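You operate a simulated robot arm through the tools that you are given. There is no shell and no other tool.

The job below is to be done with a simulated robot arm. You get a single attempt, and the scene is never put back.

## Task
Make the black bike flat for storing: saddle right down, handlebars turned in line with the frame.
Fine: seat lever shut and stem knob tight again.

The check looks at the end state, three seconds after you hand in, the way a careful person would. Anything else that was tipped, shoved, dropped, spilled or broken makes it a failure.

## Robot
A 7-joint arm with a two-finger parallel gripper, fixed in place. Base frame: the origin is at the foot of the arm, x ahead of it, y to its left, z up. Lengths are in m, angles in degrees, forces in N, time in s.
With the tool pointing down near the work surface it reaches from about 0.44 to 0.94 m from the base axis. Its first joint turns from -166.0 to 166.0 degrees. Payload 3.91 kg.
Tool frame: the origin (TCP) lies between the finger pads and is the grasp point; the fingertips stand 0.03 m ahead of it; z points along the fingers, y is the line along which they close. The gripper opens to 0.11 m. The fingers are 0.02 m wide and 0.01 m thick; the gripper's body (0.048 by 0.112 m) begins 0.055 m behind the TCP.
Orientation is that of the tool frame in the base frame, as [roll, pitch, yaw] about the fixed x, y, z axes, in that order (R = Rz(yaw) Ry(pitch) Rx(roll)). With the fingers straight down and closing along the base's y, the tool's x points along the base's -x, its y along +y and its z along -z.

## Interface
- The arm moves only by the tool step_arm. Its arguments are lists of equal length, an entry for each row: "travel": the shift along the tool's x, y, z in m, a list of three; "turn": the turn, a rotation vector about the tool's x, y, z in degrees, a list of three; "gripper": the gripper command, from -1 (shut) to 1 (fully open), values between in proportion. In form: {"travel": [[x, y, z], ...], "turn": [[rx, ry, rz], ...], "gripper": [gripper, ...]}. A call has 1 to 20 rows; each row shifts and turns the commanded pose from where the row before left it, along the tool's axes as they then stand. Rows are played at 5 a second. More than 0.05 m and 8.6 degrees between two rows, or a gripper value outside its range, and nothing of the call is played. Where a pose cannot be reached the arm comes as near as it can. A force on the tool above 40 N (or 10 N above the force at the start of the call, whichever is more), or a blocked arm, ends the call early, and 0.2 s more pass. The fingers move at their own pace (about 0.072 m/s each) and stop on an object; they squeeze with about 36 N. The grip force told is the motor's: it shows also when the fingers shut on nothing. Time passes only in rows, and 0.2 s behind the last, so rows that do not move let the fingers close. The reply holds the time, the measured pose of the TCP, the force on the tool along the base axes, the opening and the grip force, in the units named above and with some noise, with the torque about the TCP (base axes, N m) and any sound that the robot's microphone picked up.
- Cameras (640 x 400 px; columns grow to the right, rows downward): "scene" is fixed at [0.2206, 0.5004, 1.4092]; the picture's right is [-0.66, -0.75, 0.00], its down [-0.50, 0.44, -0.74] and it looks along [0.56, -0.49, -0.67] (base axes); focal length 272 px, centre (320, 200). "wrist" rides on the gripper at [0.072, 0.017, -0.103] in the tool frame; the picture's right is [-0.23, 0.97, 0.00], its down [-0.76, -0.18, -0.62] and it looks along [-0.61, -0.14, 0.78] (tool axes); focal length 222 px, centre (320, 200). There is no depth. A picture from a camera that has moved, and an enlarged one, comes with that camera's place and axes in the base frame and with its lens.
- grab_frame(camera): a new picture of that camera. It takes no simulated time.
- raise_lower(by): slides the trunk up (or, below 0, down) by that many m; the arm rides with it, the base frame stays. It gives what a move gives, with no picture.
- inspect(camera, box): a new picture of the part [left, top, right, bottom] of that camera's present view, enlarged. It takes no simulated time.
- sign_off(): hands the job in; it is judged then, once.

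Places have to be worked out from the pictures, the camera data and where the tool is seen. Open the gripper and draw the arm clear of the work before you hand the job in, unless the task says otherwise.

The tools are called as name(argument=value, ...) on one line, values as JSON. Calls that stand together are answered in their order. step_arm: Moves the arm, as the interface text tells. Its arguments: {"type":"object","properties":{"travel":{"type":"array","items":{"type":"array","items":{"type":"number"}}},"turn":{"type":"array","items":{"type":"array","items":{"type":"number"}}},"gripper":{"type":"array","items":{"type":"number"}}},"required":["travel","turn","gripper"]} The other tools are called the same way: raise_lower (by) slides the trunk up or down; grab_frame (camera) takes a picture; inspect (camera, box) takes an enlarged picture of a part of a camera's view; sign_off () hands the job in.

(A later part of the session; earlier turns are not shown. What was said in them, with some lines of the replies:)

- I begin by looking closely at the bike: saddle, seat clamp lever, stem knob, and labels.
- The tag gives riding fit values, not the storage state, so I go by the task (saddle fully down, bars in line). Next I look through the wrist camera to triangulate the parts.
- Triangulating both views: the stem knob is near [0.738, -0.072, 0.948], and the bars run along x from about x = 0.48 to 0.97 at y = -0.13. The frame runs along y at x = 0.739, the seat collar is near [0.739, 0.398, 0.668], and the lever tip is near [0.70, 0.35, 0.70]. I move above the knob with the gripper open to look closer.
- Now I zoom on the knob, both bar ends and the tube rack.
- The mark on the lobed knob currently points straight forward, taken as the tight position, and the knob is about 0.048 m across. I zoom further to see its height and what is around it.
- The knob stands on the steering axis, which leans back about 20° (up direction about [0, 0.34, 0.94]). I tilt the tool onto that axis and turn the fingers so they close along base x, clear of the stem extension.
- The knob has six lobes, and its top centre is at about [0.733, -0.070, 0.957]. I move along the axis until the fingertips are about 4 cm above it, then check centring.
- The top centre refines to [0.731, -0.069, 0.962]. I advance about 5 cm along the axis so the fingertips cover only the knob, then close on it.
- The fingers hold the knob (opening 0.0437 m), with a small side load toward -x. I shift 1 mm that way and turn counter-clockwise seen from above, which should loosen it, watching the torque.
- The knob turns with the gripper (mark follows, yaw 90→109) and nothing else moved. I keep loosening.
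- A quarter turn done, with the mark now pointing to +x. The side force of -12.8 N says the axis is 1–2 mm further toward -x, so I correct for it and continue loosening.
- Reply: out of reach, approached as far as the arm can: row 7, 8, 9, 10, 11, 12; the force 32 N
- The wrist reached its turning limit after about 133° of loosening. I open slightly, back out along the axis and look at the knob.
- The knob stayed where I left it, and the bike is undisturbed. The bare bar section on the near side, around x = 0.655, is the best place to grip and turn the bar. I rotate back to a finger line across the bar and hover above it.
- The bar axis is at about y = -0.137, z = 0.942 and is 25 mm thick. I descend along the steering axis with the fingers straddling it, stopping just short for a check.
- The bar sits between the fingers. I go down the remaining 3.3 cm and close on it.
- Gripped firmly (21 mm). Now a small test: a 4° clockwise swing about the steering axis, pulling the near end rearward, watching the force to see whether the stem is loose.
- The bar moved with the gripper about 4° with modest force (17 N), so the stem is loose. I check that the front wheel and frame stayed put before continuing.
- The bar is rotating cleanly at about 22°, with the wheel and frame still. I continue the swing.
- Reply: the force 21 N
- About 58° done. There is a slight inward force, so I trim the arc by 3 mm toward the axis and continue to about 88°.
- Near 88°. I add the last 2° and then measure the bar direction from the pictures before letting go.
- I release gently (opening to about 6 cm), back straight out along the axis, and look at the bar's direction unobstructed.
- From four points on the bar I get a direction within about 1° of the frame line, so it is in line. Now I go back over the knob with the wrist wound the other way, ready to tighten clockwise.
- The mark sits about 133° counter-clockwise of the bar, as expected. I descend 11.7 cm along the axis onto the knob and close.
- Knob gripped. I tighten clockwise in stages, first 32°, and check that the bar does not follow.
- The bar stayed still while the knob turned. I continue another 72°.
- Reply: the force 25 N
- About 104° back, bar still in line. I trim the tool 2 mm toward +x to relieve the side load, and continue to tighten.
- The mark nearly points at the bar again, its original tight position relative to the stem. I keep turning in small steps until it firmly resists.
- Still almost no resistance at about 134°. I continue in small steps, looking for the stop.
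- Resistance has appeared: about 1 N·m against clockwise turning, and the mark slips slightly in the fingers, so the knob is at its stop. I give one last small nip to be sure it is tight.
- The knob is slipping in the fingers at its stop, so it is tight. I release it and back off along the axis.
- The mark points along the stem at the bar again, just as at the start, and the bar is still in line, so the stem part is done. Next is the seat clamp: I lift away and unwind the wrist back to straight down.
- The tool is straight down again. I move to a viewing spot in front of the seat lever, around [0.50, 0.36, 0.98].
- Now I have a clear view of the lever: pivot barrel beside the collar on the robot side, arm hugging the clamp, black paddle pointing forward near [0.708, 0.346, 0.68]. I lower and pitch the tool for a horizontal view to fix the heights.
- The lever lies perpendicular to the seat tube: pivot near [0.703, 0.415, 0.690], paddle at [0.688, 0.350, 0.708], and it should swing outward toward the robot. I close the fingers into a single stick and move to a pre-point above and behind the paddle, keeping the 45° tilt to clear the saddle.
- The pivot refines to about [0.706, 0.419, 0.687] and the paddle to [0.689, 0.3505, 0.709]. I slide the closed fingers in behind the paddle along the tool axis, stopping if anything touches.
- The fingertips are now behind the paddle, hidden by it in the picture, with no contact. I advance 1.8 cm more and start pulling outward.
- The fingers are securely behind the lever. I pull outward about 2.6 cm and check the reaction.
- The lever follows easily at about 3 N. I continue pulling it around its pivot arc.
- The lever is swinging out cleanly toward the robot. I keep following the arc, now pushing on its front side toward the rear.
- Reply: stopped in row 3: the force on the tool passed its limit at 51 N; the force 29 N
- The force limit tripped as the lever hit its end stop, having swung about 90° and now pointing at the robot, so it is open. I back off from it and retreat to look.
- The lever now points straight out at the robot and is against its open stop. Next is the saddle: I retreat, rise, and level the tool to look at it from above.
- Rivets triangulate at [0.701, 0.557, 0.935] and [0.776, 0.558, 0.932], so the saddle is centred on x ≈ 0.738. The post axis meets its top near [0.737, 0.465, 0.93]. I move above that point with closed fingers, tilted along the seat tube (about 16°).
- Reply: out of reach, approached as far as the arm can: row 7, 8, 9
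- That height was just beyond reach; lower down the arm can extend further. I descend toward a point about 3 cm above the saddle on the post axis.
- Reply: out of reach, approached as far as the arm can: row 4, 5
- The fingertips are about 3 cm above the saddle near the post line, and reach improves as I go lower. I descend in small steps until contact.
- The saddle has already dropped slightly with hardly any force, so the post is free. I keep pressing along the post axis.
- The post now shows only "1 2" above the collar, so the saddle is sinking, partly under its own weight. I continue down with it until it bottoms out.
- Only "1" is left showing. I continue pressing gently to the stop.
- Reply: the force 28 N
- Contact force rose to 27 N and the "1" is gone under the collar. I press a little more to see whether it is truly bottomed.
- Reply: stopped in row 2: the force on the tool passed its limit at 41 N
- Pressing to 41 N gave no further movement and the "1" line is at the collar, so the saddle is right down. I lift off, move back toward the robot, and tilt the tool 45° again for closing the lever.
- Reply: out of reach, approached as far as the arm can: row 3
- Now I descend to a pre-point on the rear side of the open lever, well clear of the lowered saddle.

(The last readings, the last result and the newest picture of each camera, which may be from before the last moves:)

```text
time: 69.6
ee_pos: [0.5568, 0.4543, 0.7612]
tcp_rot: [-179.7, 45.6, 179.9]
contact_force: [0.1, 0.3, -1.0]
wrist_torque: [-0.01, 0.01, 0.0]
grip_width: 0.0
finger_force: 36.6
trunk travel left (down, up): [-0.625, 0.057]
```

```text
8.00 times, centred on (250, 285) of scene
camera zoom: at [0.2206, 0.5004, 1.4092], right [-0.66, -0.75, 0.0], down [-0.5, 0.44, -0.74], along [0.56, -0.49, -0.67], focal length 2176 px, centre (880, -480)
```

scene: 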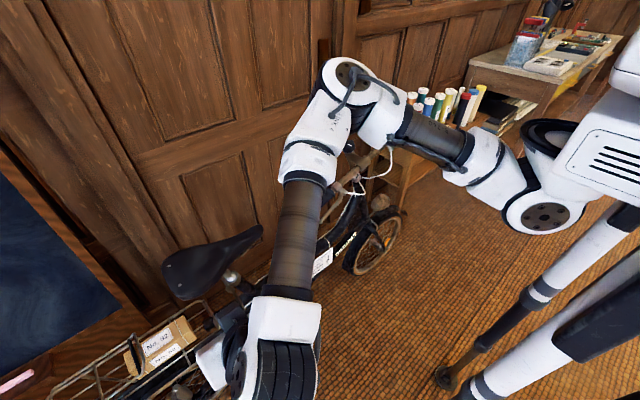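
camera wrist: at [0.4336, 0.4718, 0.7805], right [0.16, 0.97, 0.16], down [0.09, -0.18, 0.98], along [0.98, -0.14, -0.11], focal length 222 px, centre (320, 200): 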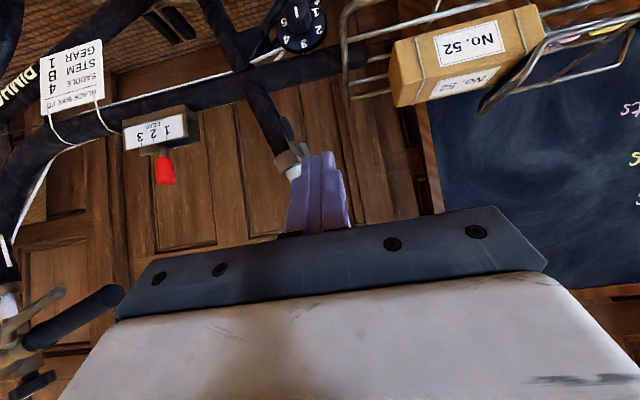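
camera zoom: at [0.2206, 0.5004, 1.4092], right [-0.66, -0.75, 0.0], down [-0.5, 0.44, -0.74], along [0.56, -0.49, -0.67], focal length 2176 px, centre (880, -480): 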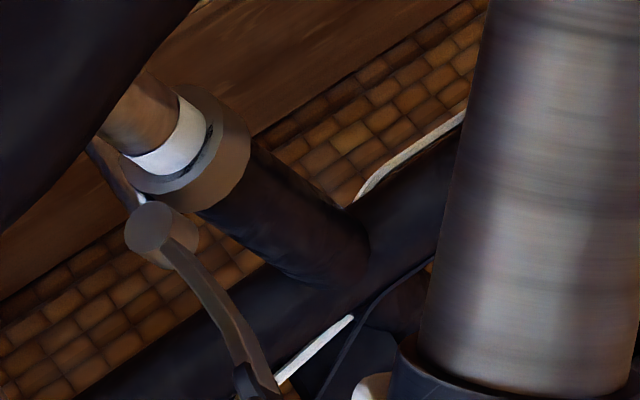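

The lever is still open and my fingers are on its rear side. I advance 10 cm along the tool axis beside it, then push it forward.

step_arm(travel=[[0, 0, 0.035], [0, 0, 0.035], [0, 0, 0.03]], turn=[[0, 0, 0], [0, 0, 0], [0, 0, 0]], gripper=[-1, -1, -1])

inspect(camera="wrist", box=[240, 50, 400, 250])

inspect(camera="scene", box=[180, 240, 300, 320])

```text
time: 70.4
ee_pos: [0.6289, 0.4553, 0.6924]
tcp_rot: [-179.9, 45.5, -180.0]
contact_force: [-0.3, 0.0, -0.3]
wrist_torque: [0.01, -0.02, 0.0]
grip_width: 0.0
finger_force: 36.2
trunk travel left (down, up): [-0.625, 0.057]
```

```text
2.00 times, centred on (320, 150) of wrist
camera zoom: at [0.5052, 0.4721, 0.7106], right [0.16, 0.97, 0.16], down [0.09, -0.18, 0.98], along [0.98, -0.14, -0.11], focal length 444 px, centre (320, 300)
```

zoom: 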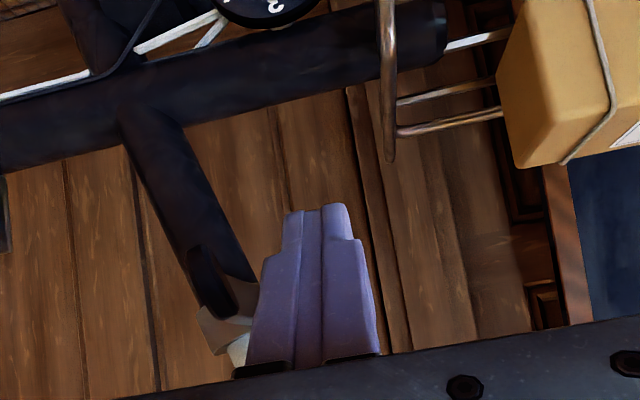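

```text
5.00 times, centred on (240, 280) of scene
camera zoom: at [0.2206, 0.5004, 1.4092], right [-0.66, -0.75, 0.0], down [-0.5, 0.44, -0.74], along [0.56, -0.49, -0.67], focal length 1360 px, centre (720, -200)
```

zoom: 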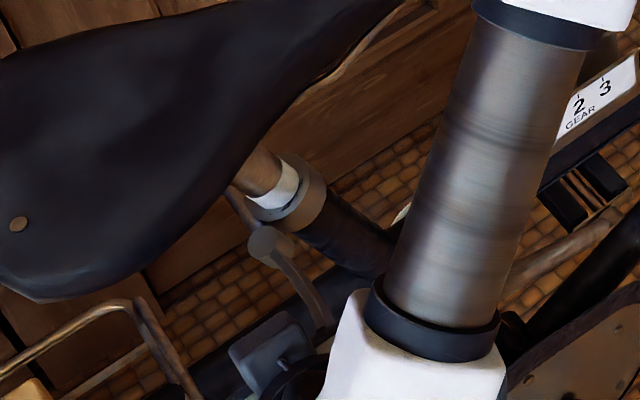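

The fingers are right beside the paddle. I push it forward along its arc, in stages.

step_arm(travel=[[-0.0007, -0.0195, -0.0007], [-0.0017, -0.012, -0.0017], [-0.0018, -0.0121, -0.0018]], turn=[[0, 0, 0], [0, 0, 0], [0, 0, 0]], gripper=[-1, -1, -1])

inspect(camera="wrist", box=[240, 50, 400, 250])

inspect(camera="scene", box=[180, 240, 300, 320])

```text
time: 71.2
ee_pos: [0.6278, 0.4103, 0.6977]
tcp_rot: [-179.7, 45.5, -180.0]
contact_force: [-0.1, 1.0, -0.1]
wrist_torque: [-0.02, 0.02, -0.02]
grip_width: 0.0001
finger_force: 36.3
trunk travel left (down, up): [-0.625, 0.057]
```

```text
2.00 times, centred on (320, 150) of wrist
camera zoom: at [0.5041, 0.4276, 0.7163], right [0.16, 0.97, 0.16], down [0.09, -0.17, 0.98], along [0.98, -0.14, -0.11], focal length 444 px, centre (320, 300)
```

zoom: 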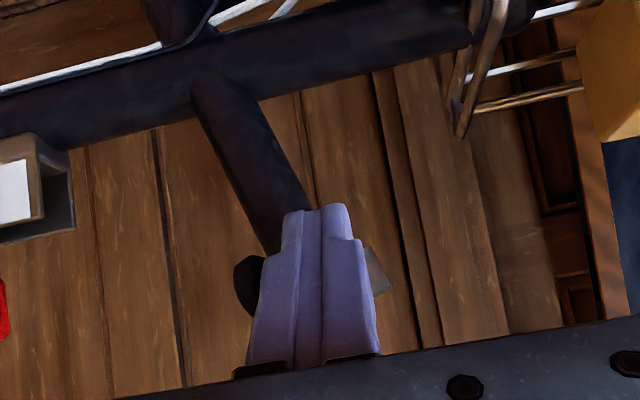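

```text
5.00 times, centred on (240, 280) of scene
camera zoom: at [0.2206, 0.5004, 1.4092], right [-0.66, -0.75, 0.0], down [-0.5, 0.44, -0.74], along [0.56, -0.49, -0.67], focal length 1360 px, centre (720, -200)
```

zoom: 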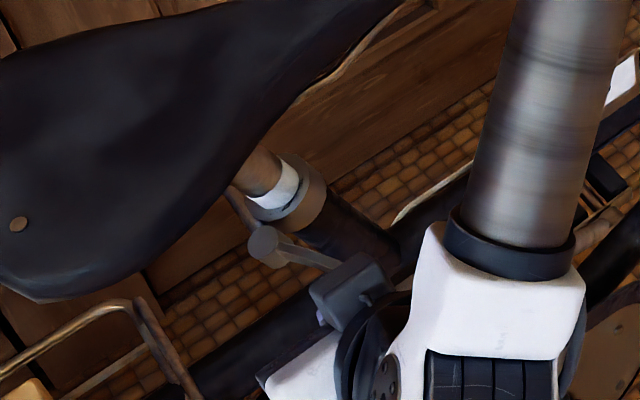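

The lever is folding forward with almost no force. I continue along the arc and then inward.

step_arm(travel=[[-0.0075, -0.0194, -0.0007], [-0.0105, -0.0172, 0.0035], [-0.0115, -0.0122, 0.0064]], turn=[[0, 0, 0], [0, 0, 0], [0, 0, 0]], gripper=[-1, -1, -1])

inspect(camera="wrist", box=[240, 50, 400, 250])

inspect(camera="scene", box=[180, 240, 300, 320])

```text
time: 72.0
ee_pos: [0.6551, 0.3627, 0.7137]
tcp_rot: [-179.8, 45.6, -179.9]
contact_force: [-0.4, 0.7, -0.5]
wrist_torque: [0.0, -0.04, -0.01]
grip_width: 0.0
finger_force: 35.4
trunk travel left (down, up): [-0.625, 0.057]
```

```text
2.00 times, centred on (320, 150) of wrist
camera zoom: at [0.5309, 0.379, 0.7312], right [0.16, 0.97, 0.16], down [0.09, -0.17, 0.98], along [0.98, -0.14, -0.11], focal length 444 px, centre (320, 300)
```

zoom: 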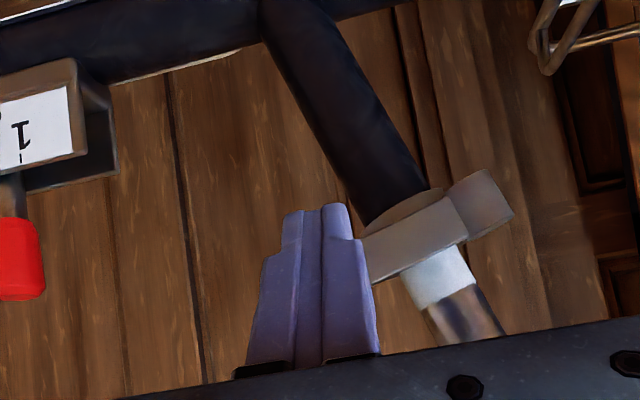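

```text
5.00 times, centred on (240, 280) of scene
camera zoom: at [0.2206, 0.5004, 1.4092], right [-0.66, -0.75, 0.0], down [-0.5, 0.44, -0.74], along [0.56, -0.49, -0.67], focal length 1360 px, centre (720, -200)
```

zoom: 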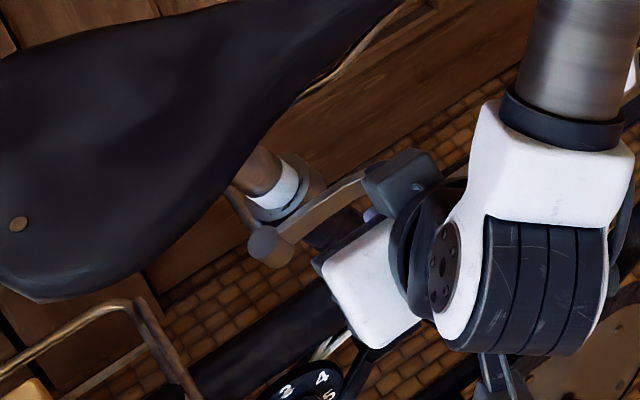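

The lever is nearly home. I press straight inward in small steps to make sure it seats fully.

step_arm(travel=[[-0.0035, -0.001, 0.0035], [-0.0035, 0, 0.0035], [-0.0035, 0, 0.0035]], turn=[[0, 0, 0], [0, 0, 0], [0, 0, 0]], gripper=[-1, -1, -1])

inspect(camera="scene", box=[180, 240, 300, 320])

```text
time: 72.8
ee_pos: [0.6636, 0.3619, 0.7099]
tcp_rot: [-179.7, 45.1, -179.6]
contact_force: [-20.1, -0.3, -9.2]
wrist_torque: [0.17, 0.47, 0.07]
grip_width: 0.0
finger_force: 35.6
trunk travel left (down, up): [-0.625, 0.057]
```

```text
5.00 times, centred on (240, 280) of scene
camera zoom: at [0.2206, 0.5004, 1.4092], right [-0.66, -0.75, 0.0], down [-0.5, 0.44, -0.74], along [0.56, -0.49, -0.67], focal length 1360 px, centre (720, -200)
```

zoom: 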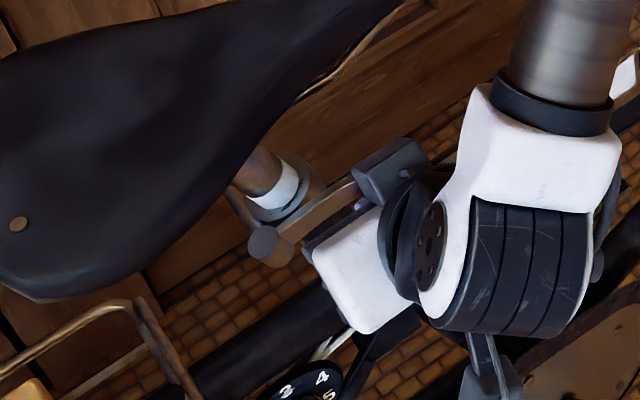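

A reaction of 20 N suggests the lever is at its closed stop. One more small press, then I back off straight toward the robot and compare with the original picture.

step_arm(travel=[[-0.0015, 0, 0.0015], [0, 0, 0]], turn=[[0, 0, 0], [0, 0, 0]], gripper=[-1, -1])

step_arm(travel=[[0.02, 0, -0.02], [0.0, 0, -0.04], [0, 0, -0.04], [0, 0, -0.04]], turn=[[0, 0, 0], [0, 0, 0], [0, 0, 0], [0, 0, 0]], gripper=[-1, -1, -1, -1])

grab_frame(camera="wrist")

inspect(camera="scene", box=[212, 255, 276, 295])

```text
time: 73.4
ee_pos: [0.6663, 0.3623, 0.7092]
tcp_rot: [-179.6, 44.9, -179.5]
contact_force: [-33.1, 2.0, -18.4]
wrist_torque: [0.01, 0.86, -0.08]
grip_width: 0.0
finger_force: 36.1
trunk travel left (down, up): [-0.625, 0.057]
```

```text
time: 74.4
ee_pos: [0.5566, 0.3617, 0.7977]
tcp_rot: [-179.9, 45.7, 180.0]
contact_force: [0.4, 0.5, 0.3]
wrist_torque: [0.01, 0.01, -0.02]
grip_width: 0.0
finger_force: 35.8
trunk travel left (down, up): [-0.625, 0.057]
```

```text
taken
camera wrist: at [0.4336, 0.3787, 0.8158], right [0.16, 0.97, 0.16], down [0.08, -0.18, 0.98], along [0.98, -0.14, -0.11], focal length 222 px, centre (320, 200)
```

wrist: 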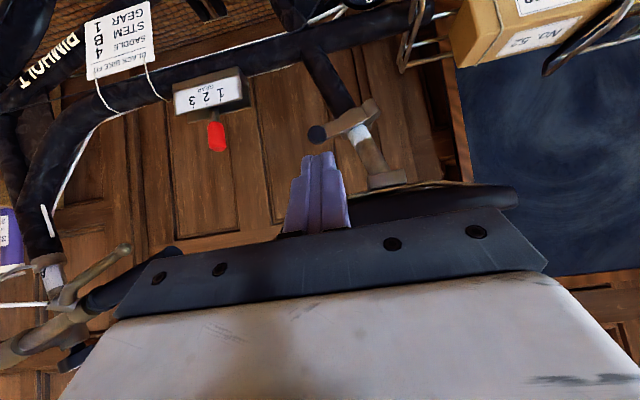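

```text
10.00 times, centred on (244, 275) of scene
camera zoom: at [0.2206, 0.5004, 1.4092], right [-0.66, -0.75, 0.0], down [-0.5, 0.44, -0.74], along [0.56, -0.49, -0.67], focal length 2720 px, centre (1080, -550)
```

zoom: 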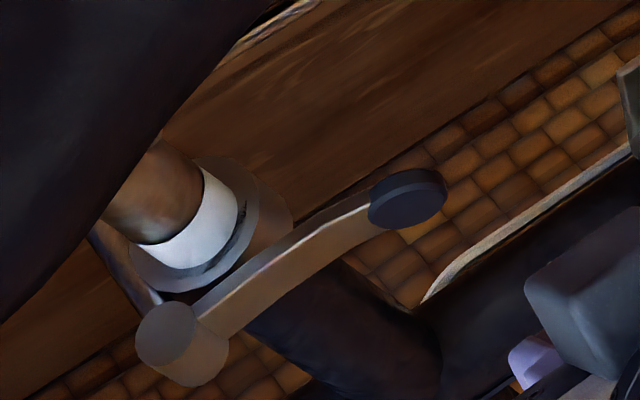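

The lever matches its original closed position exactly, and the saddle sits fully down. I open the gripper, withdraw toward the robot and up, then do a full check of bars, knob and surroundings.

step_arm(travel=[[0, 0, -0.035], [0, 0, -0.035], [-0.035, 0, -0.035], [-0.035, 0, -0.035], [-0.035, 0, -0.035], [-0.035, 0, -0.035], [-0.035, 0, -0.035], [-0.035, 0, -0.035], [-0.035, 0, -0.035], [0, 0, 0], [0, 0, 0], [0, 0, 0], [0, 0, 0], [0, 0, 0], [0, 0, 0]], turn=[[0, 0, 0], [0, 0, 0], [0, 0, 0], [0, 0, 0], [0, 0, 0], [0, 0, 0], [0, 0, 0], [0, 0, 0], [0, 0, 0], [0, 7.6, 0], [0, 7.6, 0], [0, 7.6, 0], [0, 7.6, 0], [0, 7.6, 0], [0, 7.6, 0]], gripper=[-1, -1, -1, -1, -1, -1, -1, -1, -1, 1, 1, 1, 1, 1, 1])

grab_frame(camera="wrist")

grab_frame(camera="scene")

inspect(camera="scene", box=[280, 90, 440, 240])

inspect(camera="scene", box=[30, 200, 270, 400])

```text
time: 77.6
ee_pos: [0.5032, 0.3634, 1.1918]
tcp_rot: [-179.8, -0.1, 180.0]
contact_force: [0.3, -0.4, 0.3]
wrist_torque: [0.0, 0.0, 0.04]
grip_width: 0.1102
finger_force: 0.0
trunk travel left (down, up): [-0.625, 0.057]
```

```text
taken
camera wrist: at [0.4323, 0.3799, 1.2934], right [0.23, 0.97, 0.0], down [0.76, -0.18, 0.62], along [0.61, -0.14, -0.78], focal length 222 px, centre (320, 200)
```

wrist: 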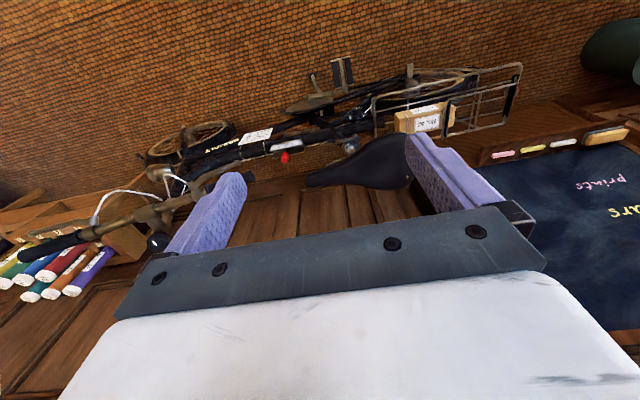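

```text
taken
```

scene: 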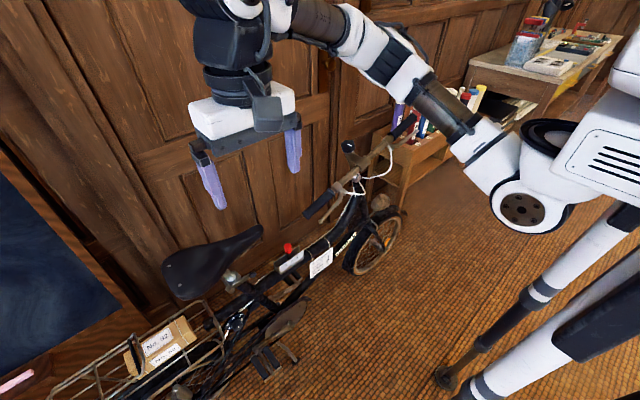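

```text
2.67 times, centred on (360, 165) of scene
camera zoom: at [0.2206, 0.5004, 1.4092], right [-0.66, -0.75, 0.0], down [-0.5, 0.44, -0.74], along [0.56, -0.49, -0.67], focal length 725 px, centre (213, 293)
```

zoom: 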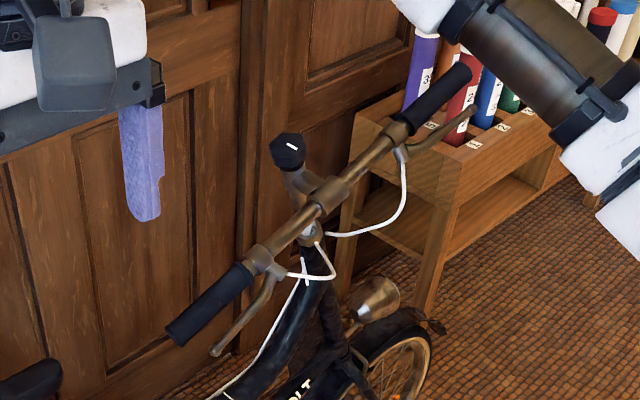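

```text
2.00 times, centred on (150, 300) of scene
camera zoom: at [0.2206, 0.5004, 1.4092], right [-0.66, -0.75, 0.0], down [-0.5, 0.44, -0.74], along [0.56, -0.49, -0.67], focal length 544 px, centre (660, 0)
```

zoom: 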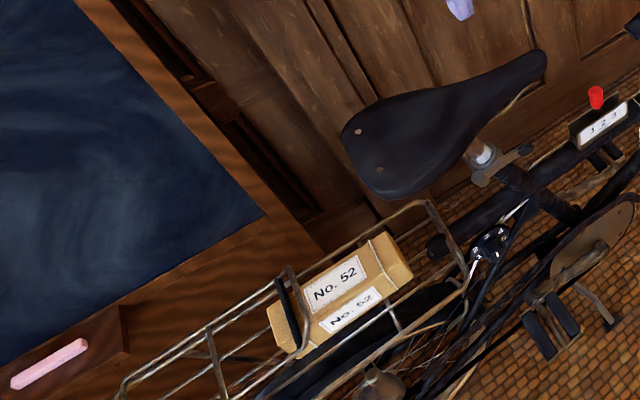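

Everything checks out. The bar direction is within about 0.5° of the frame, the knob mark is back at its tight position, the lever is shut, the saddle is down, and the parcel, gear lever and tubes are undisturbed. I take the arm back to its starting spot, clear of the work.

step_arm(travel=[[0.003, -0.044, 0], [0.003, -0.044, 0], [0.003, -0.044, 0], [0.003, -0.044, 0], [0.003, -0.044, 0], [0.003, -0.044, 0], [0.003, -0.044, 0], [0.003, -0.044, 0]], turn=[[0, 0, 0], [0, 0, 0], [0, 0, 0], [0, 0, 0], [0, 0, 0], [0, 0, 0], [0, 0, 0], [0, 0, 0]], gripper=[1, 1, 1, 1, 1, 1, 1, 1])

grab_frame(camera="scene")

inspect(camera="scene", box=[140, 200, 300, 320])

inspect(camera="scene", box=[280, 90, 440, 240])

```text
time: 79.4
ee_pos: [0.4788, 0.0097, 1.1938]
tcp_rot: [-179.9, 0.0, -179.9]
contact_force: [0.1, -0.3, -0.1]
wrist_torque: [0.0, -0.04, 0.01]
grip_width: 0.1101
finger_force: 0.1
trunk travel left (down, up): [-0.625, 0.057]
```

```text
taken
```

scene: 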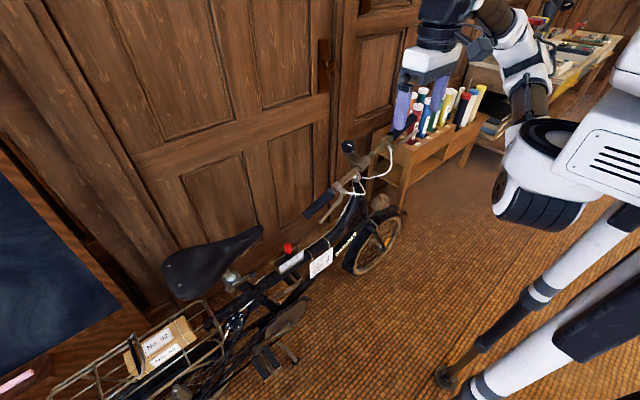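

```text
3.33 times, centred on (220, 260) of scene
camera zoom: at [0.2206, 0.5004, 1.4092], right [-0.66, -0.75, 0.0], down [-0.5, 0.44, -0.74], along [0.56, -0.49, -0.67], focal length 907 px, centre (653, 0)
```

zoom: 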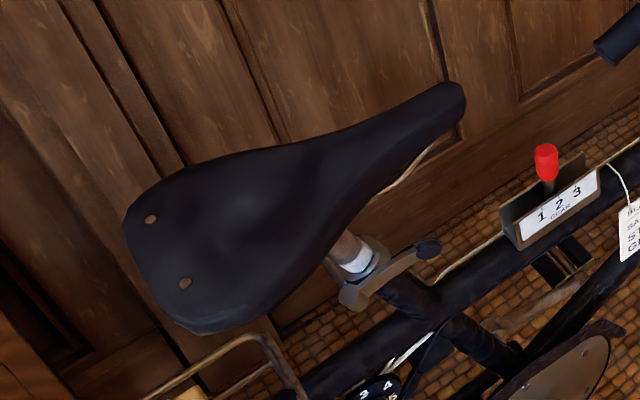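

```text
2.67 times, centred on (360, 165) of scene
camera zoom: at [0.2206, 0.5004, 1.4092], right [-0.66, -0.75, 0.0], down [-0.5, 0.44, -0.74], along [0.56, -0.49, -0.67], focal length 725 px, centre (213, 293)
```

zoom: 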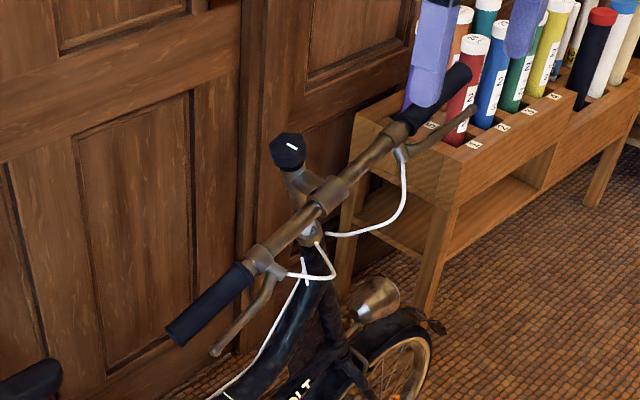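

The final pictures show the saddle fully down with its lever shut, the bars in line with the knob tight, and nothing else disturbed. The gripper is open and the arm is clear, so I hand the job in.

sign_off()

```text
The job is handed in.
```

The black bike is folded flat for storing, and I've handed the job in. I don't have the check's verdict yet.

- **Saddle:** it's right down. It dropped about 11 cm and would not move further when pressed with about 41 N.
- **Seat lever:** shut again, in the same position as at the start.
- **Handlebars:** turned about 90°, in line with the frame to within about half a degree as measured from the pictures.
- **Stem knob:** tightened until it stopped turning. Its mark is back where it was relative to the bars.

I left the tag's riding settings (saddle 4, stem B, gear 1) alone, since the task was about storing. In the last pictures the parcel, gear lever, tubes and front wheel look untouched. The gripper is open and the arm is back near its starting place.
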